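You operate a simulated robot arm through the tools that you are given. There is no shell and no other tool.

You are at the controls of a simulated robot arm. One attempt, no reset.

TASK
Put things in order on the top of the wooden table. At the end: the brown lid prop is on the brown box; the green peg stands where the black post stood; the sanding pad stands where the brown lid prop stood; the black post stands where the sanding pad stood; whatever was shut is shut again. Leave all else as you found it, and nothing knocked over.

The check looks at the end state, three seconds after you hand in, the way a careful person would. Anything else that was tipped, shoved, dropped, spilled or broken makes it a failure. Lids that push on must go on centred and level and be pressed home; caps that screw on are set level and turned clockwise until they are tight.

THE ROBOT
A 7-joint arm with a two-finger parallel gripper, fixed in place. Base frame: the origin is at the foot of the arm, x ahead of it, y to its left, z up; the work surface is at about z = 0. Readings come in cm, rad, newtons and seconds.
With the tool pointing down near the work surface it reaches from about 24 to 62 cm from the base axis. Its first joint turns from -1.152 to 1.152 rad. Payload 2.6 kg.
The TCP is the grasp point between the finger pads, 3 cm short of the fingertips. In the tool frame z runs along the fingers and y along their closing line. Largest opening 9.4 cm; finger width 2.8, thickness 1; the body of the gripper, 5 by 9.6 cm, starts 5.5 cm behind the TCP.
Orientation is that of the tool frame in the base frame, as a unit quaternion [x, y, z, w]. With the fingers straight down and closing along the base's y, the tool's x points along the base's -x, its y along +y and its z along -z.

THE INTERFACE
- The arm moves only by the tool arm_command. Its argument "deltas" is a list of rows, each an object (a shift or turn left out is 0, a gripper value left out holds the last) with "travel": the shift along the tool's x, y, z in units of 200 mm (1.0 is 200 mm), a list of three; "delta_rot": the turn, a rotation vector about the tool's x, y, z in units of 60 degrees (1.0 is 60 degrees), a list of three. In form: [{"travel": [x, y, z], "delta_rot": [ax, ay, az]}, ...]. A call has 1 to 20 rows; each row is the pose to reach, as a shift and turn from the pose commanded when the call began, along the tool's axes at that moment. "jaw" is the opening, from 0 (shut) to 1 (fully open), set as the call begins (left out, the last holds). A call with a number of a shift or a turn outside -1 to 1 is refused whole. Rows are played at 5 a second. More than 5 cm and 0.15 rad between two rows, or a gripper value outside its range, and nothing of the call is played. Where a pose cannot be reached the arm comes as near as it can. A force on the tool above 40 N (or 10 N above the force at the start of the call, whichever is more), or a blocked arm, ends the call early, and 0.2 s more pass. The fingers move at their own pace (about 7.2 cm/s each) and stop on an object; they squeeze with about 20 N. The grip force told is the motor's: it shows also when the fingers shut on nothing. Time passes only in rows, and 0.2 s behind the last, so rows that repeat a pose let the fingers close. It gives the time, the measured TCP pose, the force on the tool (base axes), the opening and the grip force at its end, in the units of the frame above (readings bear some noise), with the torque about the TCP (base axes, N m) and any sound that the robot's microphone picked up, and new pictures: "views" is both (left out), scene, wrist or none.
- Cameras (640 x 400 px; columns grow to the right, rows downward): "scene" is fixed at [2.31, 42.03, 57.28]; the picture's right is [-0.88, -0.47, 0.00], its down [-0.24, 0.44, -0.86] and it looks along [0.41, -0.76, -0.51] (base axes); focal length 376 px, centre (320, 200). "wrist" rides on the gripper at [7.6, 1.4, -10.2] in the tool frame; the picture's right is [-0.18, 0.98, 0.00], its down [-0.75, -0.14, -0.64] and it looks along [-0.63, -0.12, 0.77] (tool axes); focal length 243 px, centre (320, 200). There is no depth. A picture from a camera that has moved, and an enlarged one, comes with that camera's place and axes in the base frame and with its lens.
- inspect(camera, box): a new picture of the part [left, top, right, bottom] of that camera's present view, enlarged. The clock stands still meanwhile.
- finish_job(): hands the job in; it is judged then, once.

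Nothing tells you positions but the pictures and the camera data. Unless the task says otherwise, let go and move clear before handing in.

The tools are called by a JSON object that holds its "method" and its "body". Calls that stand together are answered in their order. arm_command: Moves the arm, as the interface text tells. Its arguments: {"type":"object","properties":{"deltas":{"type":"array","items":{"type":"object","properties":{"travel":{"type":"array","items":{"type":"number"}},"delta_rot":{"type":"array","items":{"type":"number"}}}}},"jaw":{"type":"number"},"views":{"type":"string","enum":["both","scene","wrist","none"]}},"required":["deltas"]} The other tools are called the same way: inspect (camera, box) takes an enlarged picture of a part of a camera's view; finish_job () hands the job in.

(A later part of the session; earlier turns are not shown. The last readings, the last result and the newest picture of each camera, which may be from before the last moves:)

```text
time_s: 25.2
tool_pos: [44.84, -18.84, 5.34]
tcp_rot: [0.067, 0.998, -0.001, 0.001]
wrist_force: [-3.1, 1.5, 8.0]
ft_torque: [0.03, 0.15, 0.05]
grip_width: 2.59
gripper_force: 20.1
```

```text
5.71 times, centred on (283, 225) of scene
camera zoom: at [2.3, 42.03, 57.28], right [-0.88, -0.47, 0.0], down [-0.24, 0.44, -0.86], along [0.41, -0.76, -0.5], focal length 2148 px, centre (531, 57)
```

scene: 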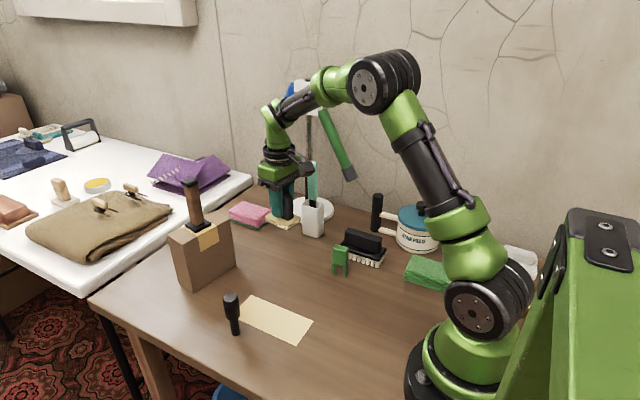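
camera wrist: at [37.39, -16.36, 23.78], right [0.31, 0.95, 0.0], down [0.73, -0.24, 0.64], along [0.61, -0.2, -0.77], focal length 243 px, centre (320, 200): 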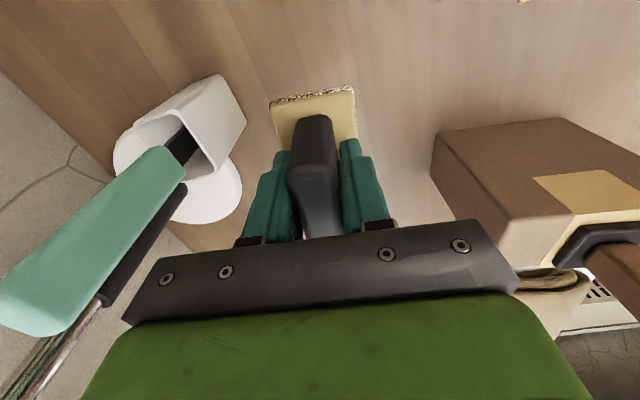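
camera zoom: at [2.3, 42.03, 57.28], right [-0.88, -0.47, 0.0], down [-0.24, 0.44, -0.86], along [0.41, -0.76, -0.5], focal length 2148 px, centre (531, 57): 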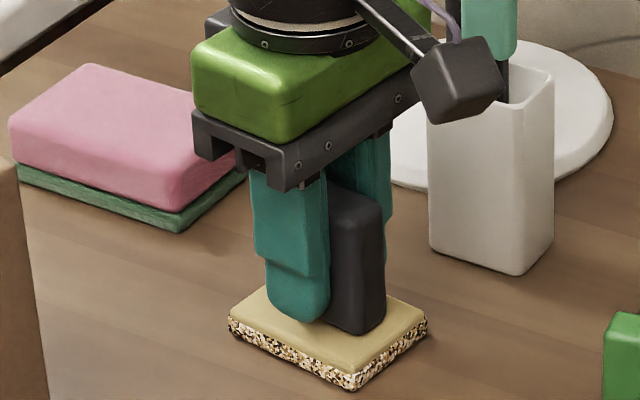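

It's touching down with 8 N, so I'll release and rise.

{"method": "arm_command", "body": {"deltas": [{"travel": [0, 0, 0]}, {"travel": [0, 0, 0]}, {"travel": [0, 0, 0]}], "jaw": 0.6, "views": "none"}}

{"method": "arm_command", "body": {"deltas": [{"travel": [0, 0, -0.08]}, {"travel": [0, 0, -0.22]}, {"travel": [0, 0, -0.4]}, {"travel": [0, 0, -0.58]}, {"travel": [0.02, 0.06, -0.76]}, {"travel": [0.08, 0.2, -0.88]}, {"travel": [0.16, 0.4, -0.93]}, {"travel": [0.23, 0.6, -0.93]}, {"travel": [0.3, 0.78, -0.93]}, {"travel": [0.35, 0.92, -0.93]}, {"travel": [0.36, 0.95, -0.93]}, {"travel": [0.36, 0.95, -0.93]}]}}

{"method": "inspect", "body": {"camera": "scene", "box": [225, 160, 345, 260]}}

{"method": "inspect", "body": {"camera": "scene", "box": [190, 270, 290, 350]}}

{"method": "inspect", "body": {"camera": "wrist", "box": [240, 20, 480, 170]}}

```text
time_s: 26.0
tool_pos: [44.89, -18.85, 5.37]
tcp_rot: [0.066, 0.998, 0.0, 0.0]
wrist_force: [1.0, 0.0, 0.7]
ft_torque: [-0.03, 0.01, -0.03]
grip_width: 5.65
gripper_force: 0.0
```

```text
time_s: 28.6
tool_pos: [40.05, 0.89, 23.97]
tcp_rot: [0.064, 0.998, 0.0, 0.0]
wrist_force: [-0.1, 0.2, 0.4]
ft_torque: [0.01, -0.01, -0.01]
grip_width: 5.62
gripper_force: 0.0
camera wrist: at [32.67, 3.49, 34.23], right [0.31, 0.95, 0.0], down [0.73, -0.24, 0.64], along [0.61, -0.2, -0.77], focal length 243 px, centre (320, 200)
```

scene: 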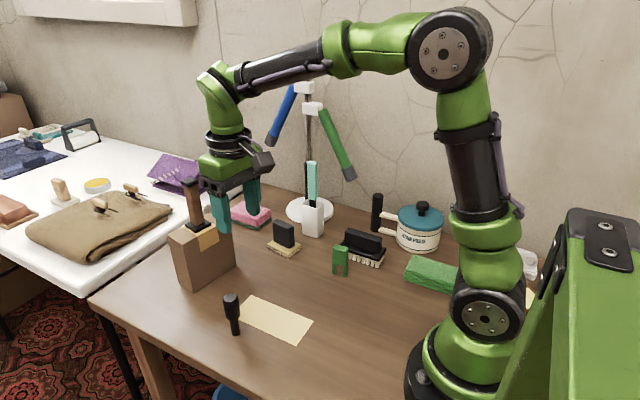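
wrist: 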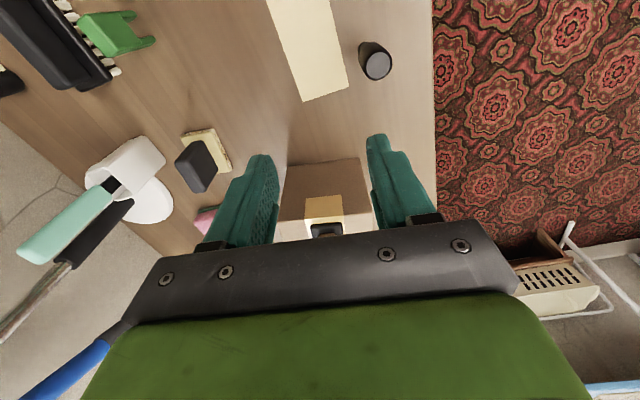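

```text
4.00 times, centred on (285, 210) of scene
camera zoom: at [2.31, 42.03, 57.28], right [-0.88, -0.47, 0.0], down [-0.24, 0.44, -0.86], along [0.41, -0.76, -0.51], focal length 1504 px, centre (460, 160)
```

zoom: 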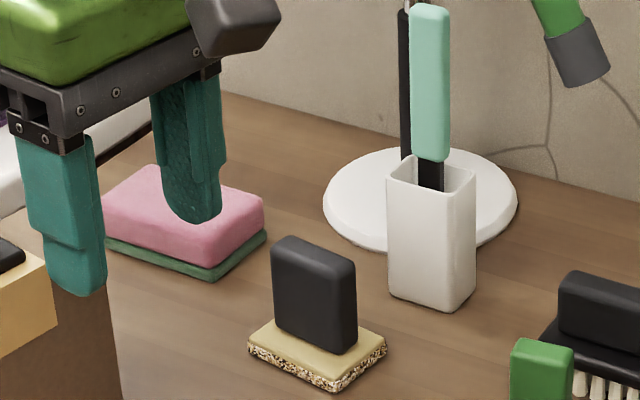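

```text
5.00 times, centred on (240, 310) of scene
camera zoom: at [2.31, 42.03, 57.28], right [-0.88, -0.47, 0.0], down [-0.24, 0.44, -0.86], along [0.41, -0.76, -0.51], focal length 1880 px, centre (720, -350)
```

zoom: 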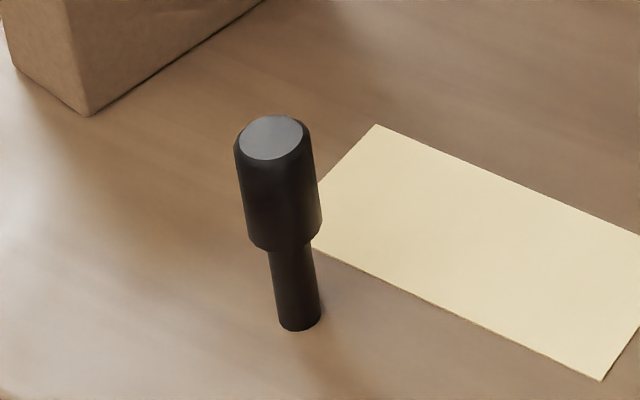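

```text
2.67 times, centred on (360, 95) of wrist
camera zoom: at [32.67, 3.49, 34.23], right [0.31, 0.95, 0.0], down [0.73, -0.24, 0.64], along [0.61, -0.2, -0.77], focal length 647 px, centre (213, 480)
```

zoom: 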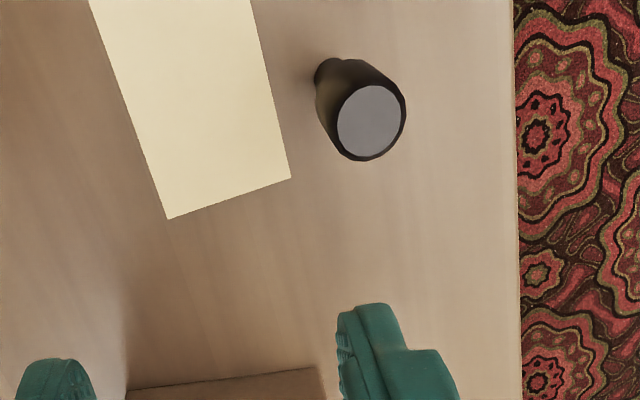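

The pad stands well in its place. The post is at about (38.75, 7.05), with its wide upper part from z 4.2 to 9.2. I'll move above it and re-measure.

{"method": "arm_command", "body": {"deltas": [{"travel": [0.03, 0.08, 0.05]}, {"travel": [0.06, 0.18, 0.15]}, {"travel": [0.09, 0.26, 0.28]}, {"travel": [0.104, 0.297, 0.4]}, {"travel": [0.104, 0.297, 0.48]}, {"travel": [0.104, 0.297, 0.49]}, {"travel": [0.104, 0.297, 0.49]}], "jaw": 0.7, "views": "wrist"}}

{"method": "inspect", "body": {"camera": "wrist", "box": [240, 60, 400, 160]}}

```text
time_s: 30.2
tool_pos: [38.91, 7.2, 13.96]
tcp_rot: [0.065, 0.998, 0.0, 0.0]
wrist_force: [-0.4, -0.9, -0.7]
ft_torque: [0.06, 0.01, 0.0]
grip_width: 6.59
gripper_force: 0.0
camera wrist: at [31.51, 9.57, 24.4], right [0.31, 0.95, 0.0], down [0.73, -0.24, 0.64], along [0.61, -0.2, -0.77], focal length 243 px, centre (320, 200)
```

wrist: 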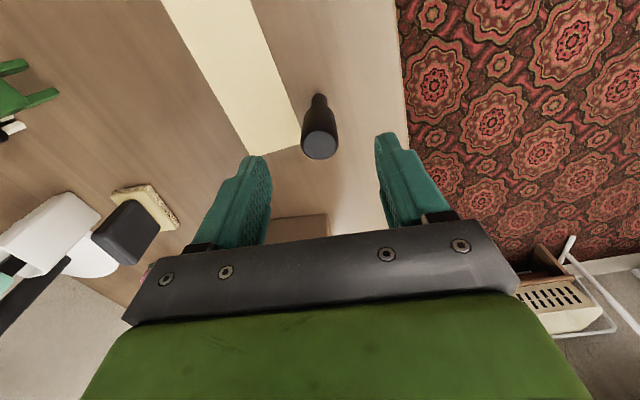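

```text
4.00 times, centred on (320, 110) of wrist
camera zoom: at [31.51, 9.57, 24.4], right [0.31, 0.95, 0.0], down [0.73, -0.24, 0.64], along [0.61, -0.2, -0.77], focal length 970 px, centre (320, 560)
```

zoom: 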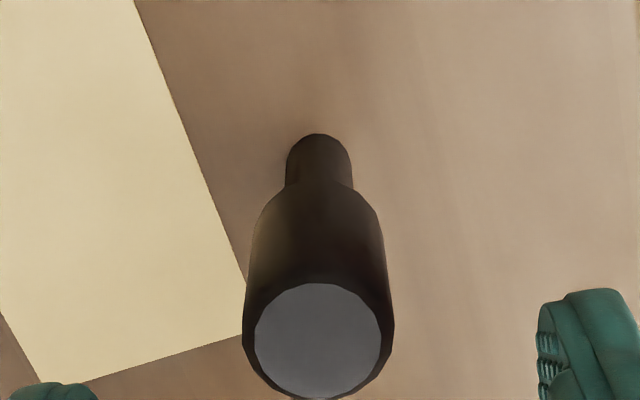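

The post is at (38.88, 7.15), centred under the gripper. I'll descend and close on its wide part.

{"method": "arm_command", "body": {"deltas": [{"travel": [0, 0, 0.08]}, {"travel": [0, 0, 0.18]}, {"travel": [0, 0, 0.27]}, {"travel": [0, 0, 0.34]}, {"travel": [0, 0, 0.37]}, {"travel": [0, 0, 0.37]}], "jaw": 0.7}}

{"method": "inspect", "body": {"camera": "wrist", "box": [240, 100, 400, 240]}}

```text
time_s: 31.6
tool_pos: [38.88, 7.14, 6.69]
tcp_rot: [0.065, 0.998, 0.0, 0.0]
wrist_force: [0.5, 0.9, 0.3]
ft_torque: [0.0, 0.01, 0.03]
grip_width: 6.6
gripper_force: 0.1
camera wrist: at [31.49, 9.57, 17.06], right [0.31, 0.95, 0.0], down [0.73, -0.24, 0.64], along [0.61, -0.2, -0.77], focal length 243 px, centre (320, 200)
```

scene: 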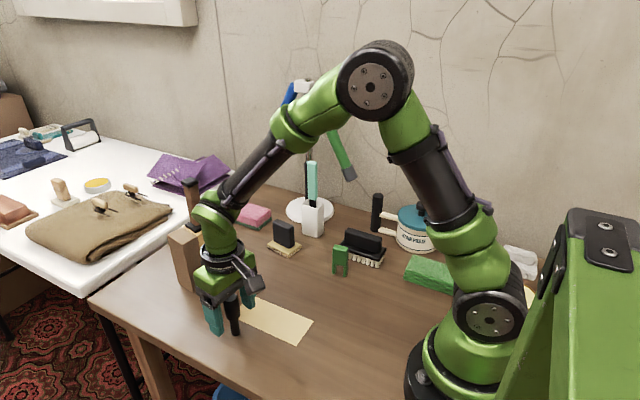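
wrist: 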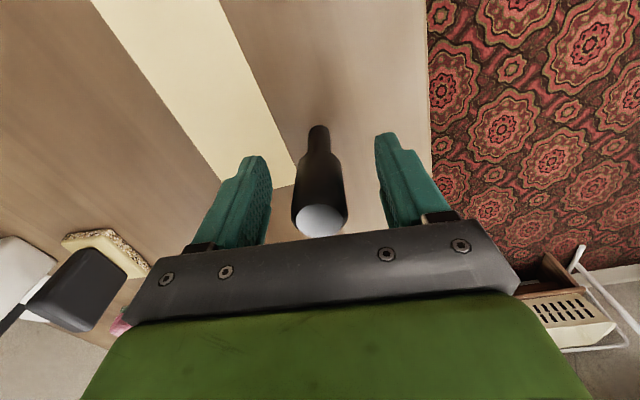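

```text
2.86 times, centred on (320, 170) of wrist
camera zoom: at [31.49, 9.57, 17.06], right [0.31, 0.95, 0.0], down [0.73, -0.24, 0.64], along [0.61, -0.2, -0.77], focal length 693 px, centre (320, 286)
```

zoom: 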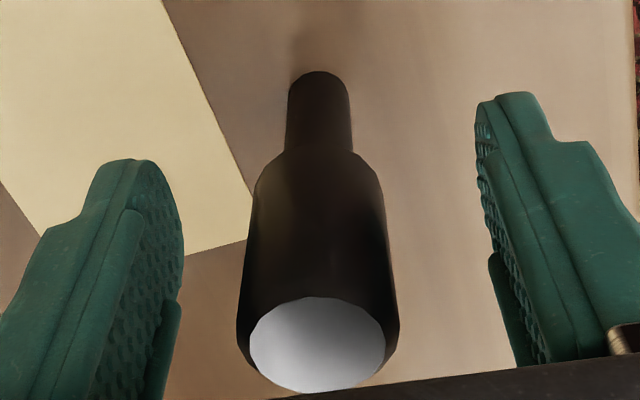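

The post is centred between the fingers, so I'll close.

{"method": "arm_command", "body": {"deltas": [{"travel": [0, 0, 0]}, {"travel": [0, 0, 0]}, {"travel": [0, 0, 0]}, {"travel": [0, 0, 0]}, {"travel": [0, 0, 0]}], "jaw": 0}}

{"method": "inspect", "body": {"camera": "scene", "box": [180, 250, 280, 350]}}

{"method": "inspect", "body": {"camera": "wrist", "box": [240, 100, 400, 240]}}

```text
time_s: 32.8
tool_pos: [38.95, 7.07, 6.74]
tcp_rot: [0.065, 0.998, -0.001, 0.0]
wrist_force: [0.6, -0.1, 0.0]
ft_torque: [0.01, 0.0, -0.03]
grip_width: 2.56
gripper_force: 19.8
camera wrist: at [31.5, 9.57, 17.08], right [0.31, 0.95, 0.0], down [0.73, -0.24, 0.64], along [0.61, -0.2, -0.77], focal length 243 px, centre (320, 200)
```

scene: 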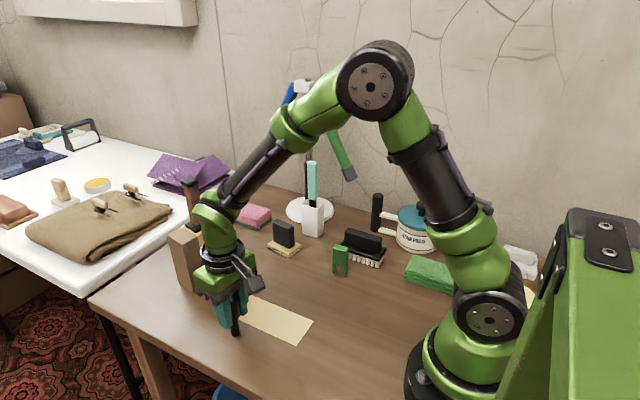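
wrist: 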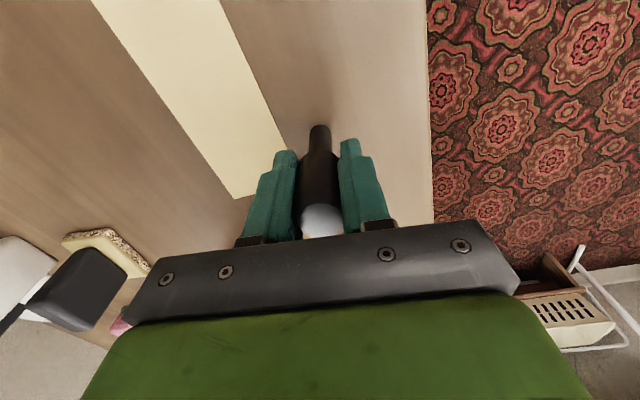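

```text
4.00 times, centred on (230, 300) of scene
camera zoom: at [2.31, 42.03, 57.28], right [-0.88, -0.47, 0.0], down [-0.24, 0.44, -0.86], along [0.41, -0.76, -0.51], focal length 1504 px, centre (680, -200)
```

zoom: 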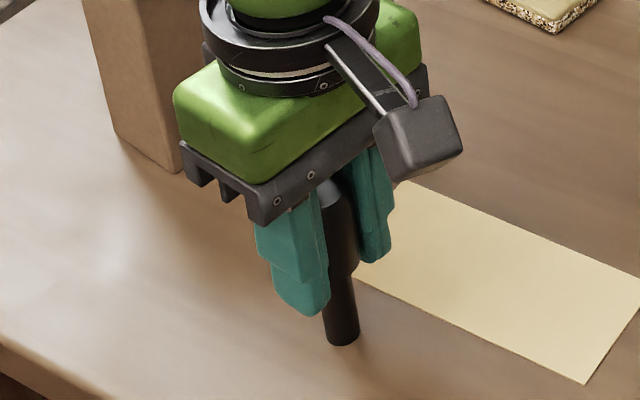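

```text
2.86 times, centred on (320, 170) of wrist
camera zoom: at [31.5, 9.57, 17.08], right [0.31, 0.95, 0.0], down [0.73, -0.24, 0.64], along [0.61, -0.2, -0.77], focal length 693 px, centre (320, 286)
```

zoom: 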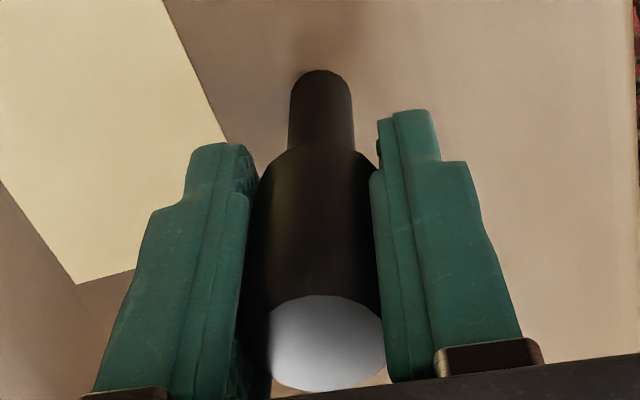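

The post is held with almost no tilt; its place was (38.9, 7.1). I'll lift it and carry it over the pad's old place at (36.9, -6.8).

{"method": "arm_command", "body": {"deltas": [{"travel": [0, 0, -0.03]}, {"travel": [0, 0, -0.1]}, {"travel": [0, 0, -0.22]}, {"travel": [0, -0.02, -0.33]}, {"travel": [0.001, -0.1, -0.36]}, {"travel": [0.003, -0.24, -0.36]}, {"travel": [0.006, -0.4, -0.36]}, {"travel": [0.009, -0.55, -0.36]}, {"travel": [0.01, -0.66, -0.36]}, {"travel": [0.0105, -0.7, -0.36]}, {"travel": [0.0105, -0.7, -0.36]}, {"travel": [0.0105, -0.7, -0.36]}]}}

{"method": "inspect", "body": {"camera": "scene", "box": [230, 210, 340, 310]}}

{"method": "inspect", "body": {"camera": "wrist", "box": [240, 100, 400, 240]}}

```text
time_s: 35.4
tool_pos: [36.87, -6.75, 13.98]
tcp_rot: [0.065, 0.998, 0.0, 0.0]
wrist_force: [0.0, -0.1, 0.4]
ft_torque: [-0.01, 0.0, -0.02]
grip_width: 2.59
gripper_force: 20.3
camera wrist: at [29.48, -4.31, 24.3], right [0.31, 0.95, 0.0], down [0.73, -0.24, 0.64], along [0.61, -0.2, -0.77], focal length 243 px, centre (320, 200)
```

scene: 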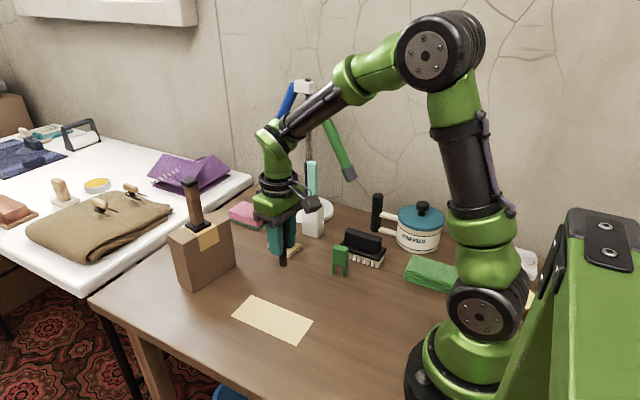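
wrist: 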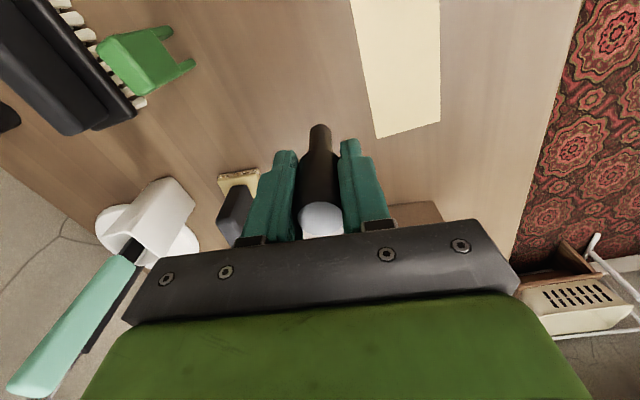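

```text
4.00 times, centred on (285, 260) of scene
camera zoom: at [2.31, 42.03, 57.28], right [-0.88, -0.47, 0.0], down [-0.24, 0.44, -0.86], along [0.41, -0.76, -0.51], focal length 1504 px, centre (460, -40)
```

zoom: 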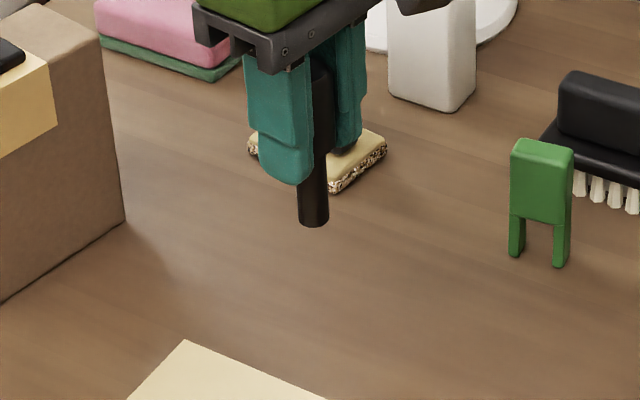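

```text
2.86 times, centred on (320, 170) of wrist
camera zoom: at [29.48, -4.31, 24.3], right [0.31, 0.95, 0.0], down [0.73, -0.24, 0.64], along [0.61, -0.2, -0.77], focal length 693 px, centre (320, 286)
```

zoom: 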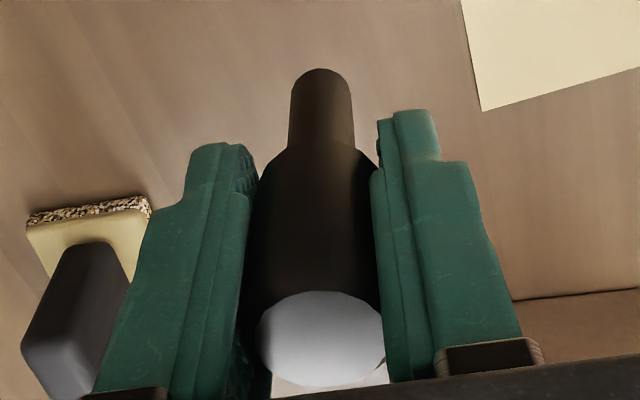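

The post hasn't shifted in the grip. I'll lower it to just short of the table.

{"method": "arm_command", "body": {"deltas": [{"travel": [0.001, -0.002, 0.08]}, {"travel": [0.001, -0.002, 0.18]}, {"travel": [0.001, -0.002, 0.26]}, {"travel": [0.001, -0.002, 0.32]}, {"travel": [0.001, -0.002, 0.345]}, {"travel": [0.001, -0.002, 0.353]}, {"travel": [0.001, -0.002, 0.353]}], "views": "none"}}

{"method": "arm_command", "body": {"deltas": [{"travel": [0, 0, 0.003]}, {"travel": [0, 0, 0.006]}, {"travel": [0, 0, 0.006]}], "views": "none"}}

{"method": "inspect", "body": {"camera": "scene", "box": [240, 220, 340, 310]}}

```text
time_s: 37.0
tool_pos: [36.76, -6.76, 6.96]
tcp_rot: [0.066, 0.998, 0.0, 0.001]
wrist_force: [-0.1, 0.2, 4.0]
ft_torque: [0.1, -0.01, 0.03]
grip_width: 2.59
gripper_force: 20.1
```

```text
time_s: 37.8
tool_pos: [36.91, -6.76, 6.71]
tcp_rot: [0.066, 0.998, 0.0, 0.0]
wrist_force: [-0.6, 3.0, 16.6]
ft_torque: [0.26, 0.02, -0.02]
grip_width: 2.59
gripper_force: 20.4
```

```text
4.44 times, centred on (290, 265) of scene
camera zoom: at [2.3, 42.03, 57.28], right [-0.88, -0.47, 0.0], down [-0.24, 0.44, -0.86], along [0.41, -0.76, -0.5], focal length 1671 px, centre (453, -89)
```

zoom: 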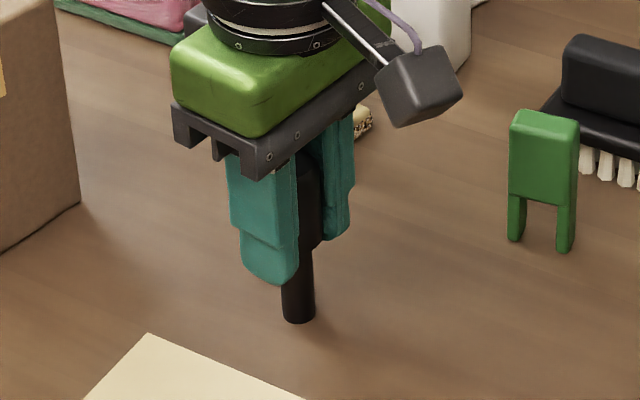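

It's in contact at 16 N, so I'll ease the load before letting go.

{"method": "arm_command", "body": {"deltas": [{"travel": [0, 0, -0.003]}, {"travel": [0, 0, -0.006]}, {"travel": [0, 0, -0.006]}, {"travel": [0, 0, -0.006]}], "views": "none"}}

```text
time_s: 38.8
tool_pos: [36.7, -6.77, 6.82]
tcp_rot: [0.066, 0.998, 0.001, -0.001]
wrist_force: [0.1, 0.5, -1.1]
ft_torque: [0.01, -0.02, 0.02]
grip_width: 2.58
gripper_force: 20.0
```

{"method": "arm_command", "body": {"deltas": [{"travel": [0, 0, 0.002]}, {"travel": [0, 0, 0.003]}, {"travel": [0, 0, 0.003]}], "views": "none"}}

```text
time_s: 39.6
tool_pos: [36.8, -6.82, 6.73]
tcp_rot: [0.065, 0.998, 0.0, 0.0]
wrist_force: [1.2, 0.0, -0.4]
ft_torque: [-0.03, -0.04, 0.01]
grip_width: 2.59
gripper_force: 19.7
```

{"method": "arm_command", "body": {"deltas": [{"travel": [0, 0, 0.002]}, {"travel": [0, 0, 0.003]}, {"travel": [0, 0, 0.003]}], "views": "wrist"}}

{"method": "inspect", "body": {"camera": "wrist", "box": [240, 100, 400, 240]}}

{"method": "inspect", "body": {"camera": "scene", "box": [260, 240, 310, 310]}}

```text
time_s: 40.4
tool_pos: [36.82, -6.81, 6.62]
tcp_rot: [0.065, 0.998, 0.0, -0.001]
wrist_force: [-1.1, 1.5, 4.8]
ft_torque: [0.14, 0.03, -0.02]
grip_width: 2.55
gripper_force: 20.2
camera wrist: at [29.44, -4.31, 17.08], right [0.31, 0.95, 0.0], down [0.73, -0.24, 0.64], along [0.61, -0.2, -0.77], focal length 243 px, centre (320, 200)
```

wrist: 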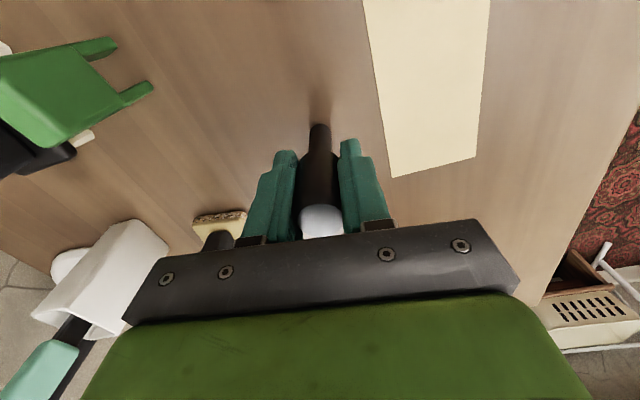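

```text
2.86 times, centred on (320, 170) of wrist
camera zoom: at [29.44, -4.31, 17.08], right [0.31, 0.95, 0.0], down [0.73, -0.24, 0.64], along [0.61, -0.2, -0.77], focal length 693 px, centre (320, 286)
```

zoom: 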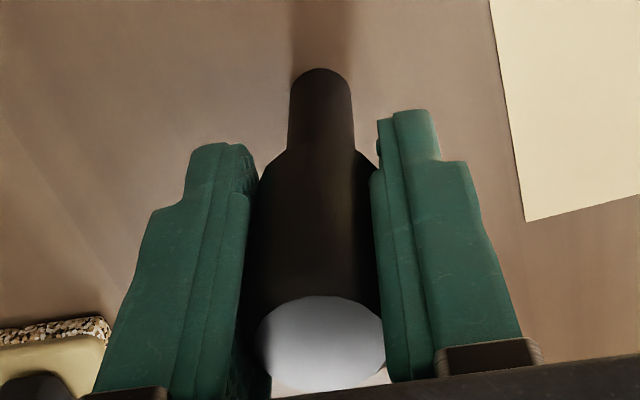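

```text
5.71 times, centred on (285, 275) of scene
camera zoom: at [2.3, 42.03, 57.28], right [-0.88, -0.47, 0.0], down [-0.24, 0.44, -0.86], along [0.41, -0.76, -0.5], focal length 2148 px, centre (520, -229)
```

zoom: 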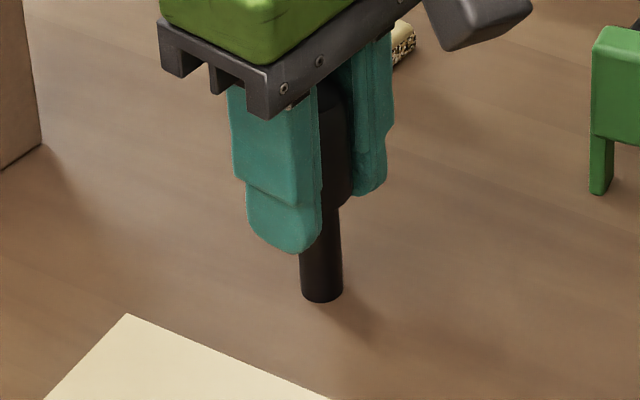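

Gentle 4.8 N contact and the post looks upright. I'll release it.

{"method": "arm_command", "body": {"deltas": [{"travel": [0, 0, 0]}, {"travel": [0, 0, 0]}, {"travel": [0, 0, 0]}, {"travel": [0, 0, 0]}], "jaw": 0.65}}

{"method": "inspect", "body": {"camera": "wrist", "box": [240, 100, 400, 240]}}

```text
time_s: 41.4
tool_pos: [36.74, -6.72, 6.81]
tcp_rot: [0.065, 0.998, 0.0, 0.0]
wrist_force: [0.3, 0.0, 0.5]
ft_torque: [-0.01, 0.05, -0.03]
grip_width: 6.12
gripper_force: 0.0
camera wrist: at [29.43, -4.31, 17.08], right [0.31, 0.95, 0.0], down [0.73, -0.24, 0.64], along [0.61, -0.2, -0.77], focal length 243 px, centre (320, 200)
```

scene: 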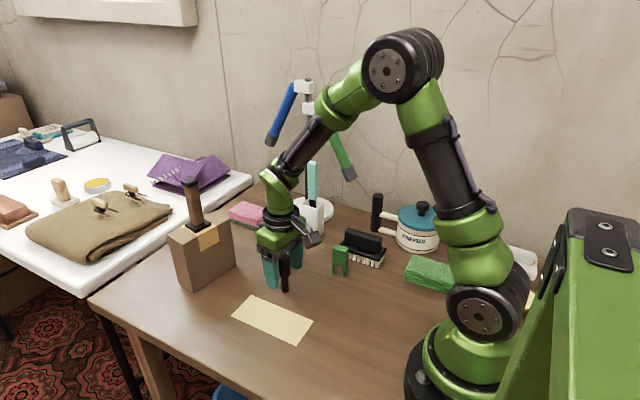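
wrist: 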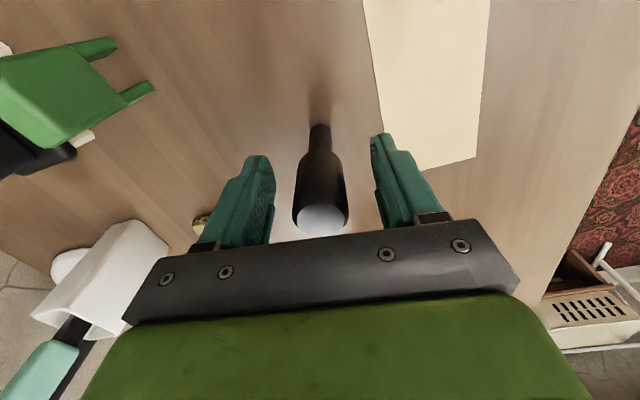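

```text
2.86 times, centred on (320, 170) of wrist
camera zoom: at [29.43, -4.31, 17.08], right [0.31, 0.95, 0.0], down [0.73, -0.24, 0.64], along [0.61, -0.2, -0.77], focal length 693 px, centre (320, 286)
```

zoom: 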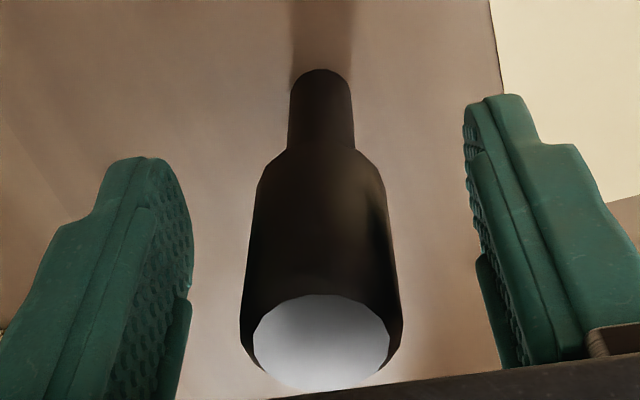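

The post stands in the pad's old place. I'll rise and move to look at the green peg.

{"method": "arm_command", "body": {"deltas": [{"travel": [0, 0, -0.06]}, {"travel": [0, 0, -0.18]}, {"travel": [0, 0, -0.34]}, {"travel": [0, 0, -0.52]}, {"travel": [0.03, -0.04, -0.7]}, {"travel": [0.12, -0.16, -0.82]}, {"travel": [0.22, -0.3, -0.86]}, {"travel": [0.3, -0.4, -0.86]}, {"travel": [0.31, -0.42, -0.86]}, {"travel": [0.31, -0.42, -0.86]}]}}

{"method": "inspect", "body": {"camera": "scene", "box": [260, 220, 400, 310]}}

{"method": "inspect", "body": {"camera": "wrist", "box": [200, 30, 400, 155]}}

```text
time_s: 43.6
tool_pos: [29.62, -14.43, 23.84]
tcp_rot: [0.065, 0.998, 0.0, 0.001]
wrist_force: [-0.1, 0.4, -1.1]
ft_torque: [0.01, 0.0, 0.02]
grip_width: 6.11
gripper_force: 0.1
camera wrist: at [22.16, -11.85, 34.21], right [0.31, 0.95, 0.0], down [0.73, -0.24, 0.64], along [0.61, -0.2, -0.77], focal length 243 px, centre (320, 200)
```

scene: 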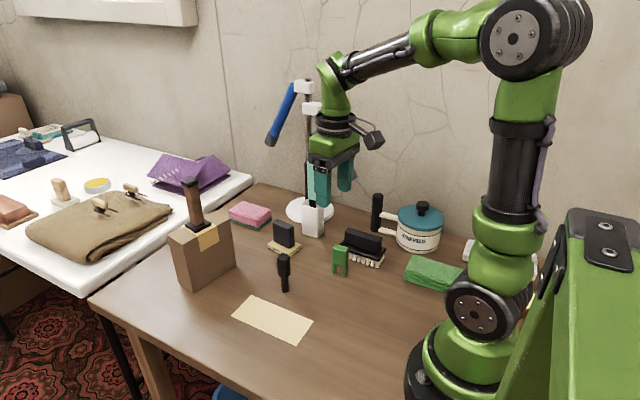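
wrist: 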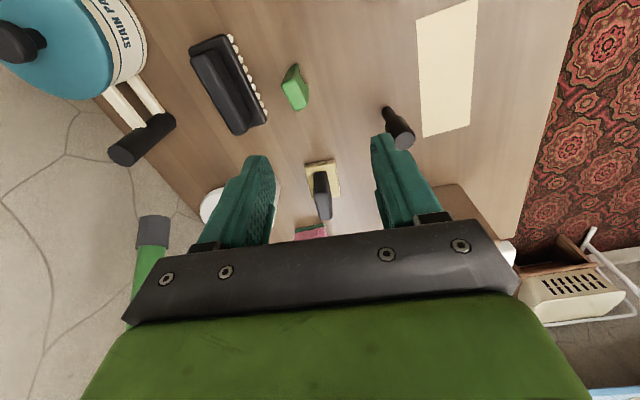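

```text
4.44 times, centred on (330, 265) of scene
camera zoom: at [2.31, 42.03, 57.28], right [-0.88, -0.47, 0.0], down [-0.24, 0.44, -0.86], along [0.41, -0.76, -0.51], focal length 1671 px, centre (276, -89)
```

zoom: 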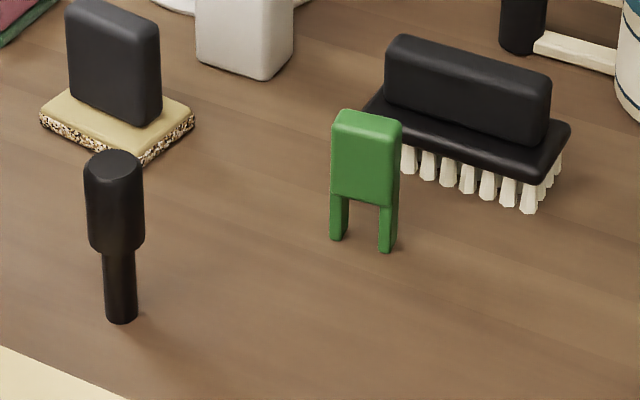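

```text
3.20 times, centred on (300, 92) of wrist
camera zoom: at [22.16, -11.85, 34.21], right [0.31, 0.95, 0.0], down [0.73, -0.24, 0.64], along [0.61, -0.2, -0.77], focal length 776 px, centre (384, 544)
```

zoom: 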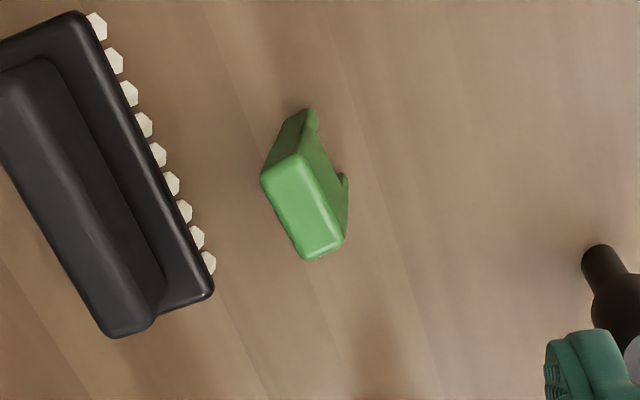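

The peg's top face is centred at (29.0, -16.95), its top is at z≈7, and its 3 cm length is turned -7.5°. The brush edge is about 5 cm away. I'll align and come down above the peg.

{"method": "arm_command", "body": {"deltas": [{"travel": [0.003, -0.03, 0.05], "delta_rot": [0, 0, -0.06]}, {"travel": [0.007, -0.06, 0.15], "delta_rot": [0, 0, -0.13]}, {"travel": [0.011, -0.1, 0.28], "delta_rot": [0, 0, -0.19]}, {"travel": [0.0144, -0.129, 0.4], "delta_rot": [0, 0, -0.25]}, {"travel": [0.0144, -0.129, 0.5], "delta_rot": [0, 0, -0.25]}, {"travel": [0.0144, -0.129, 0.54], "delta_rot": [0, 0, -0.25]}, {"travel": [0.0144, -0.129, 0.54], "delta_rot": [0, 0, -0.25]}], "jaw": 0.55}}

{"method": "inspect", "body": {"camera": "wrist", "box": [240, 60, 400, 160]}}

```text
time_s: 45.2
tool_pos: [29.06, -16.78, 13.05]
tcp_rot: [-0.065, 0.998, 0.001, -0.001]
wrist_force: [0.5, -0.3, 0.3]
ft_torque: [-0.03, 0.01, -0.01]
grip_width: 5.14
gripper_force: 0.2
camera wrist: at [21.22, -16.35, 23.41], right [0.06, 1.0, 0.0], down [0.77, -0.04, 0.64], along [0.64, -0.04, -0.77], focal length 243 px, centre (320, 200)
```

scene: 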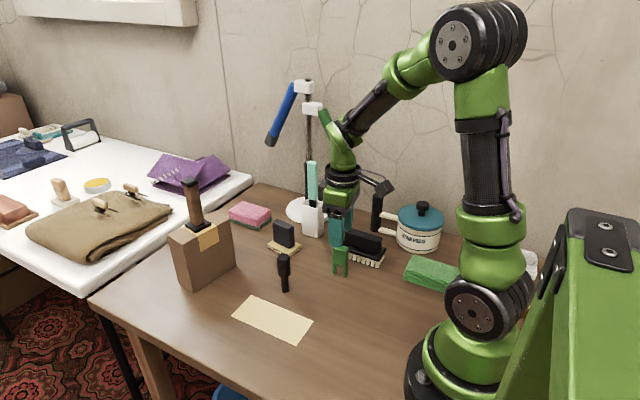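
wrist: 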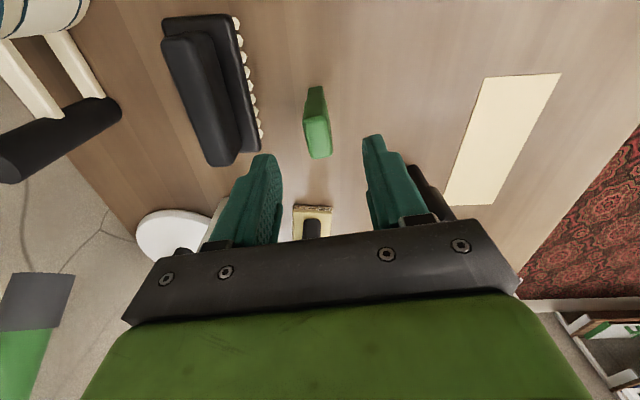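

```text
4.00 times, centred on (320, 110) of wrist
camera zoom: at [21.22, -16.35, 23.41], right [0.06, 1.0, 0.0], down [0.77, -0.04, 0.64], along [0.64, -0.04, -0.77], focal length 970 px, centre (320, 560)
```

zoom: 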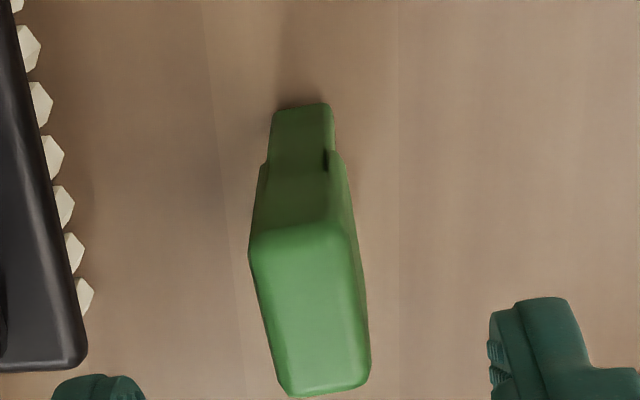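

The peg is centred at (29.1, -17.0), turned about -6°. I'll correct slightly and descend.

{"method": "arm_command", "body": {"deltas": [{"travel": [0, -0.007, 0.08], "delta_rot": [0, 0, 0.025]}, {"travel": [0, -0.007, 0.18], "delta_rot": [0, 0, 0.025]}, {"travel": [0, -0.007, 0.27], "delta_rot": [0, 0, 0.025]}, {"travel": [0, -0.007, 0.34], "delta_rot": [0, 0, 0.025]}, {"travel": [0, -0.007, 0.38], "delta_rot": [0, 0, 0.025]}, {"travel": [0, -0.007, 0.38], "delta_rot": [0, 0, 0.025]}], "jaw": 0.55}}

{"method": "inspect", "body": {"camera": "wrist", "box": [220, 90, 420, 240]}}

{"method": "inspect", "body": {"camera": "scene", "box": [290, 200, 400, 290]}}

```text
time_s: 46.6
tool_pos: [29.02, -16.91, 5.4]
tcp_rot: [-0.053, 0.999, -0.001, 0.001]
wrist_force: [0.5, -0.2, 0.1]
ft_torque: [0.01, 0.0, -0.04]
grip_width: 5.18
gripper_force: 0.0
camera wrist: at [21.22, -16.22, 15.8], right [0.08, 1.0, 0.0], down [0.76, -0.06, 0.64], along [0.64, -0.05, -0.77], focal length 243 px, centre (320, 200)
```

scene: 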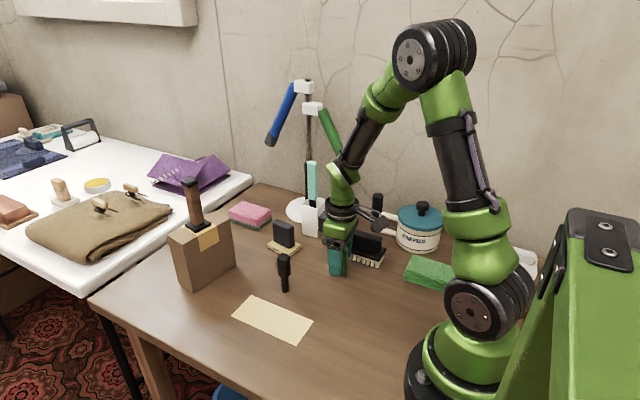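
wrist: 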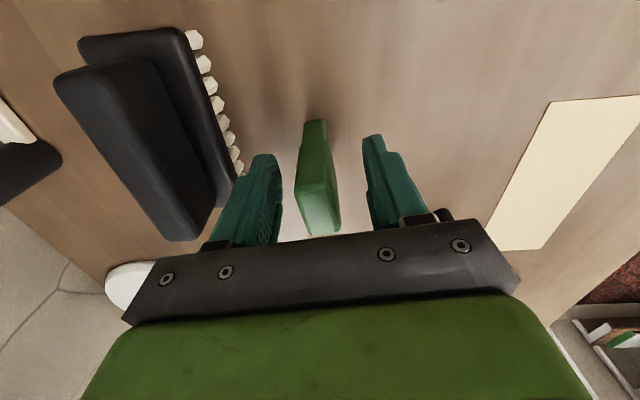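

```text
2.67 times, centred on (320, 165) of wrist
camera zoom: at [21.22, -16.22, 15.8], right [0.08, 1.0, 0.0], down [0.76, -0.06, 0.64], along [0.64, -0.05, -0.77], focal length 647 px, centre (320, 293)
```

zoom: 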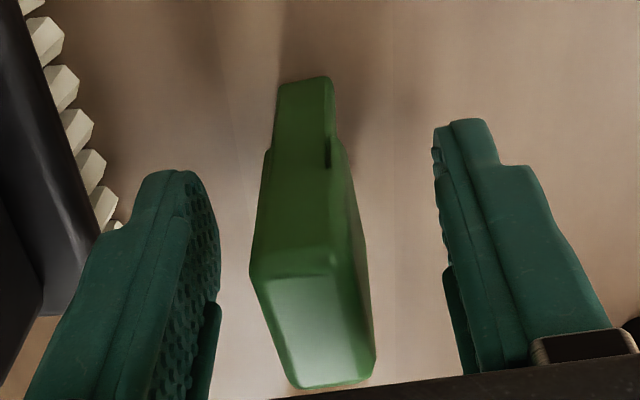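

```text
4.44 times, centred on (345, 245) of scene
camera zoom: at [2.31, 42.03, 57.28], right [-0.88, -0.47, 0.0], down [-0.24, 0.44, -0.86], along [0.41, -0.76, -0.51], focal length 1671 px, centre (209, 0)
```

zoom: 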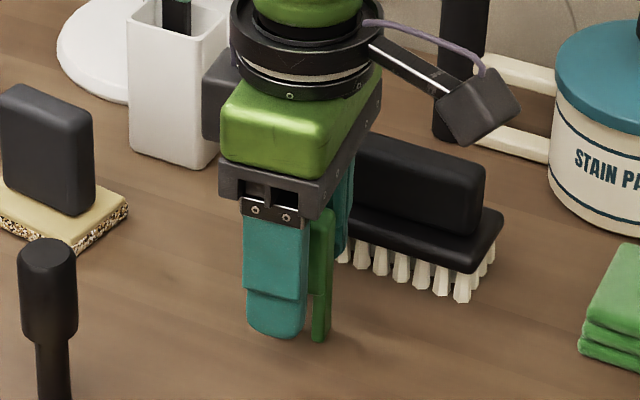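

The peg is centred between the fingers, so I'll close on it.

{"method": "arm_command", "body": {"deltas": [{"travel": [0, 0, 0]}, {"travel": [0, 0, 0]}, {"travel": [0, 0, 0]}, {"travel": [0, 0, 0]}, {"travel": [0, 0, 0]}], "jaw": 0, "views": "wrist"}}

{"method": "inspect", "body": {"camera": "wrist", "box": [220, 90, 420, 240]}}

{"method": "inspect", "body": {"camera": "scene", "box": [290, 200, 400, 290]}}

```text
time_s: 47.8
tool_pos: [29.04, -16.98, 5.49]
tcp_rot: [-0.053, 0.999, 0.0, 0.0]
wrist_force: [-0.9, -0.8, -0.2]
ft_torque: [-0.01, 0.02, 0.01]
grip_width: 2.11
gripper_force: 19.8
camera wrist: at [21.22, -16.22, 15.82], right [0.08, 1.0, 0.0], down [0.76, -0.06, 0.64], along [0.64, -0.05, -0.77], focal length 243 px, centre (320, 200)
```

wrist: 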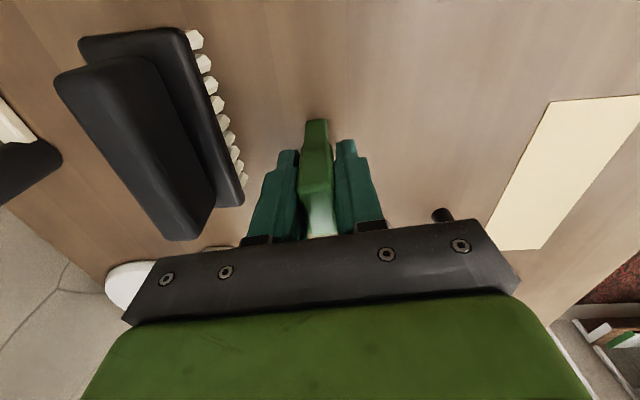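

```text
2.67 times, centred on (320, 165) of wrist
camera zoom: at [21.22, -16.22, 15.82], right [0.08, 1.0, 0.0], down [0.76, -0.06, 0.64], along [0.64, -0.05, -0.77], focal length 647 px, centre (320, 293)
```

zoom: 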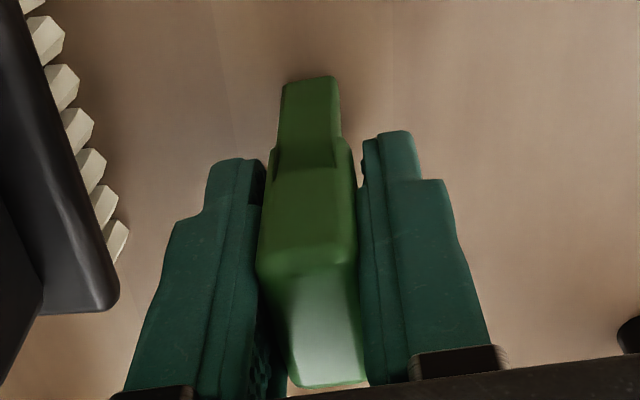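

```text
4.44 times, centred on (345, 245) of scene
camera zoom: at [2.31, 42.03, 57.28], right [-0.88, -0.47, 0.0], down [-0.24, 0.44, -0.86], along [0.41, -0.76, -0.51], focal length 1671 px, centre (209, 0)
```

zoom: 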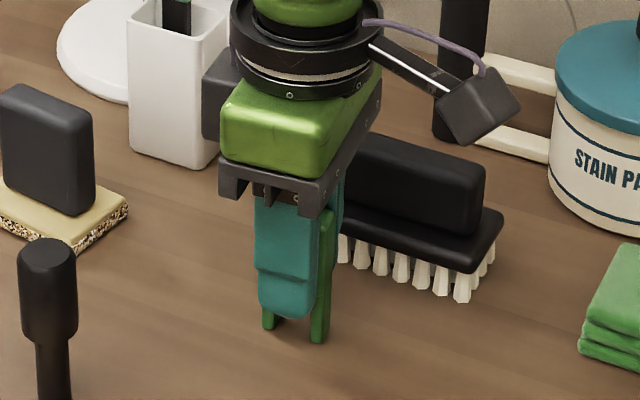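

Gripped at 2.1 cm. I'll lift the peg high enough to pass over everything and carry it toward the post's old place at (38.9, 7.1).

{"method": "arm_command", "body": {"deltas": [{"travel": [0, 0, -0.03]}, {"travel": [0, 0, -0.1]}, {"travel": [0, 0, -0.22]}, {"travel": [0, 0, -0.36]}, {"travel": [0, 0, -0.5]}, {"travel": [-0.03, 0.05, -0.58]}, {"travel": [-0.1, 0.18, -0.6]}, {"travel": [-0.2, 0.37, -0.6]}, {"travel": [-0.3, 0.55, -0.6]}, {"travel": [-0.4, 0.73, -0.6]}, {"travel": [-0.47, 0.86, -0.6]}, {"travel": [-0.49, 0.9, -0.6]}, {"travel": [-0.49, 0.9, -0.6]}]}}

```text
time_s: 50.6
tool_pos: [36.81, 1.88, 17.57]
tcp_rot: [-0.052, 0.999, 0.0, -0.001]
wrist_force: [0.7, 0.3, -0.5]
ft_torque: [-0.03, 0.03, 0.03]
grip_width: 2.1
gripper_force: 19.9
camera wrist: at [29.08, 2.65, 27.98], right [0.08, 1.0, 0.0], down [0.76, -0.06, 0.64], along [0.64, -0.05, -0.77], focal length 243 px, centre (320, 200)
```

scene: 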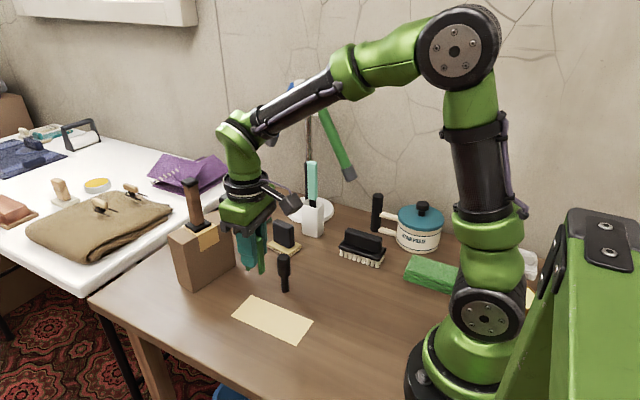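
wrist: 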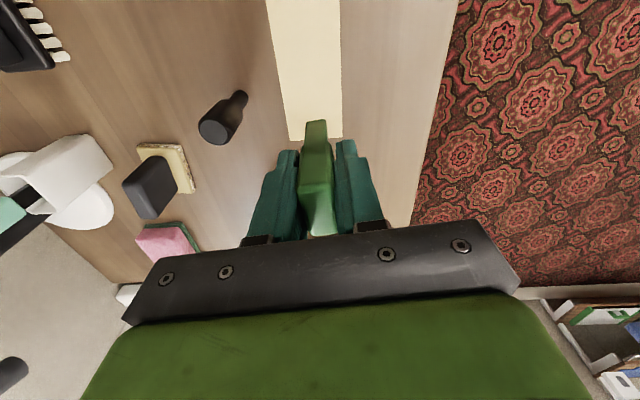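

The peg hangs plumb. I'll move over the target and come down partway.

{"method": "arm_command", "body": {"deltas": [{"travel": [-0.04, 0.08, 0]}, {"travel": [-0.09, 0.18, 0]}, {"travel": [-0.125, 0.235, 0.03]}, {"travel": [-0.1317, 0.2484, 0.12]}, {"travel": [-0.1317, 0.2484, 0.25]}, {"travel": [-0.1317, 0.2484, 0.38]}, {"travel": [-0.1317, 0.2484, 0.47]}, {"travel": [-0.1317, 0.2484, 0.5]}, {"travel": [-0.1317, 0.2484, 0.5]}]}}

{"method": "inspect", "body": {"camera": "scene", "box": [180, 250, 290, 350]}}

```text
time_s: 52.6
tool_pos: [38.94, 7.13, 7.49]
tcp_rot: [-0.052, 0.999, 0.0, 0.0]
wrist_force: [-0.7, 0.0, 0.0]
ft_torque: [-0.02, 0.02, 0.0]
grip_width: 2.11
gripper_force: 20.1
camera wrist: at [31.17, 7.89, 17.88], right [0.08, 1.0, 0.0], down [0.76, -0.06, 0.64], along [0.64, -0.05, -0.77], focal length 243 px, centre (320, 200)
```

scene: 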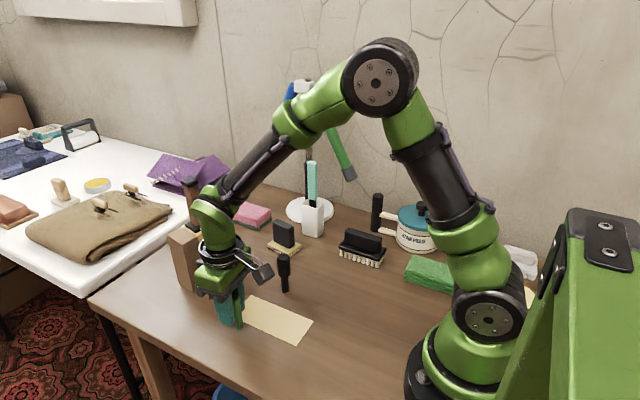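
wrist: 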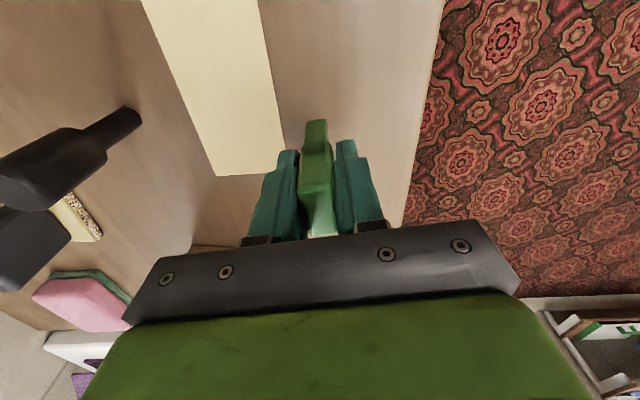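

```text
4.00 times, centred on (235, 300) of scene
camera zoom: at [2.31, 42.03, 57.28], right [-0.88, -0.47, 0.0], down [-0.24, 0.44, -0.86], along [0.41, -0.76, -0.51], focal length 1504 px, centre (660, -200)
```

zoom: 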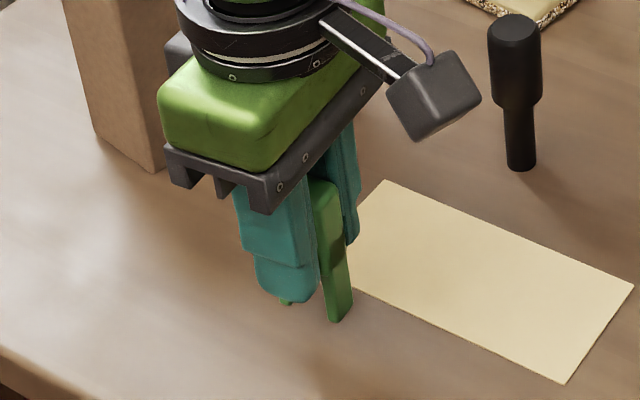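

On target at (38.94, 7.13). I'll lower it gently.

{"method": "arm_command", "body": {"deltas": [{"travel": [0, 0, 0.03]}, {"travel": [0, 0, 0.06]}, {"travel": [0, 0, 0.08]}, {"travel": [0, 0, 0.09]}, {"travel": [0, 0, 0.096]}, {"travel": [0, 0, 0.096]}], "views": "none"}}

{"method": "arm_command", "body": {"deltas": [{"travel": [0, 0, 0.002]}, {"travel": [0, 0, 0.004]}, {"travel": [0, 0, 0.004]}], "views": "none"}}

```text
time_s: 54.0
tool_pos: [39.04, 7.16, 5.47]
tcp_rot: [-0.053, 0.999, 0.0, 0.0]
wrist_force: [-0.2, 0.1, 0.1]
ft_torque: [-0.01, 0.02, -0.01]
grip_width: 2.13
gripper_force: 20.0
```

```text
time_s: 54.8
tool_pos: [38.92, 7.15, 5.59]
tcp_rot: [-0.053, 0.999, 0.0, 0.0]
wrist_force: [0.2, 0.6, 0.1]
ft_torque: [0.01, 0.02, 0.0]
grip_width: 2.08
gripper_force: 19.9
```

{"method": "arm_command", "body": {"deltas": [{"travel": [0, 0, 0.002]}, {"travel": [0, 0, 0.005]}, {"travel": [0, 0, 0.005]}], "views": "none"}}

{"method": "inspect", "body": {"camera": "scene", "box": [205, 285, 265, 345]}}

```text
time_s: 55.6
tool_pos: [39.01, 7.12, 5.28]
tcp_rot: [-0.052, 0.999, 0.0, 0.0]
wrist_force: [-3.5, -0.5, 11.2]
ft_torque: [-0.01, 0.16, 0.02]
grip_width: 2.13
gripper_force: 20.1
```

```text
6.67 times, centred on (235, 315) of scene
camera zoom: at [2.3, 42.03, 57.28], right [-0.88, -0.47, 0.0], down [-0.24, 0.44, -0.86], along [0.41, -0.76, -0.5], focal length 2506 px, centre (887, -567)
```

zoom: 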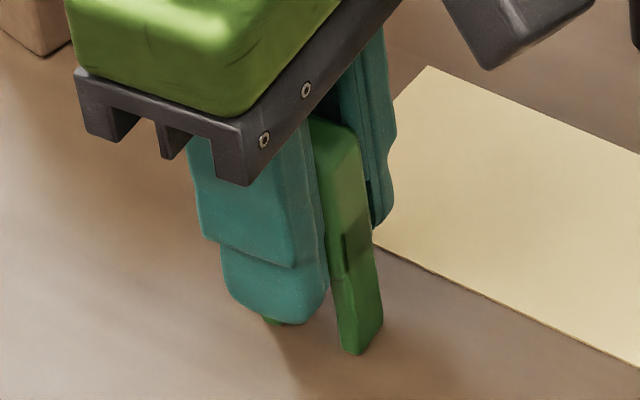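

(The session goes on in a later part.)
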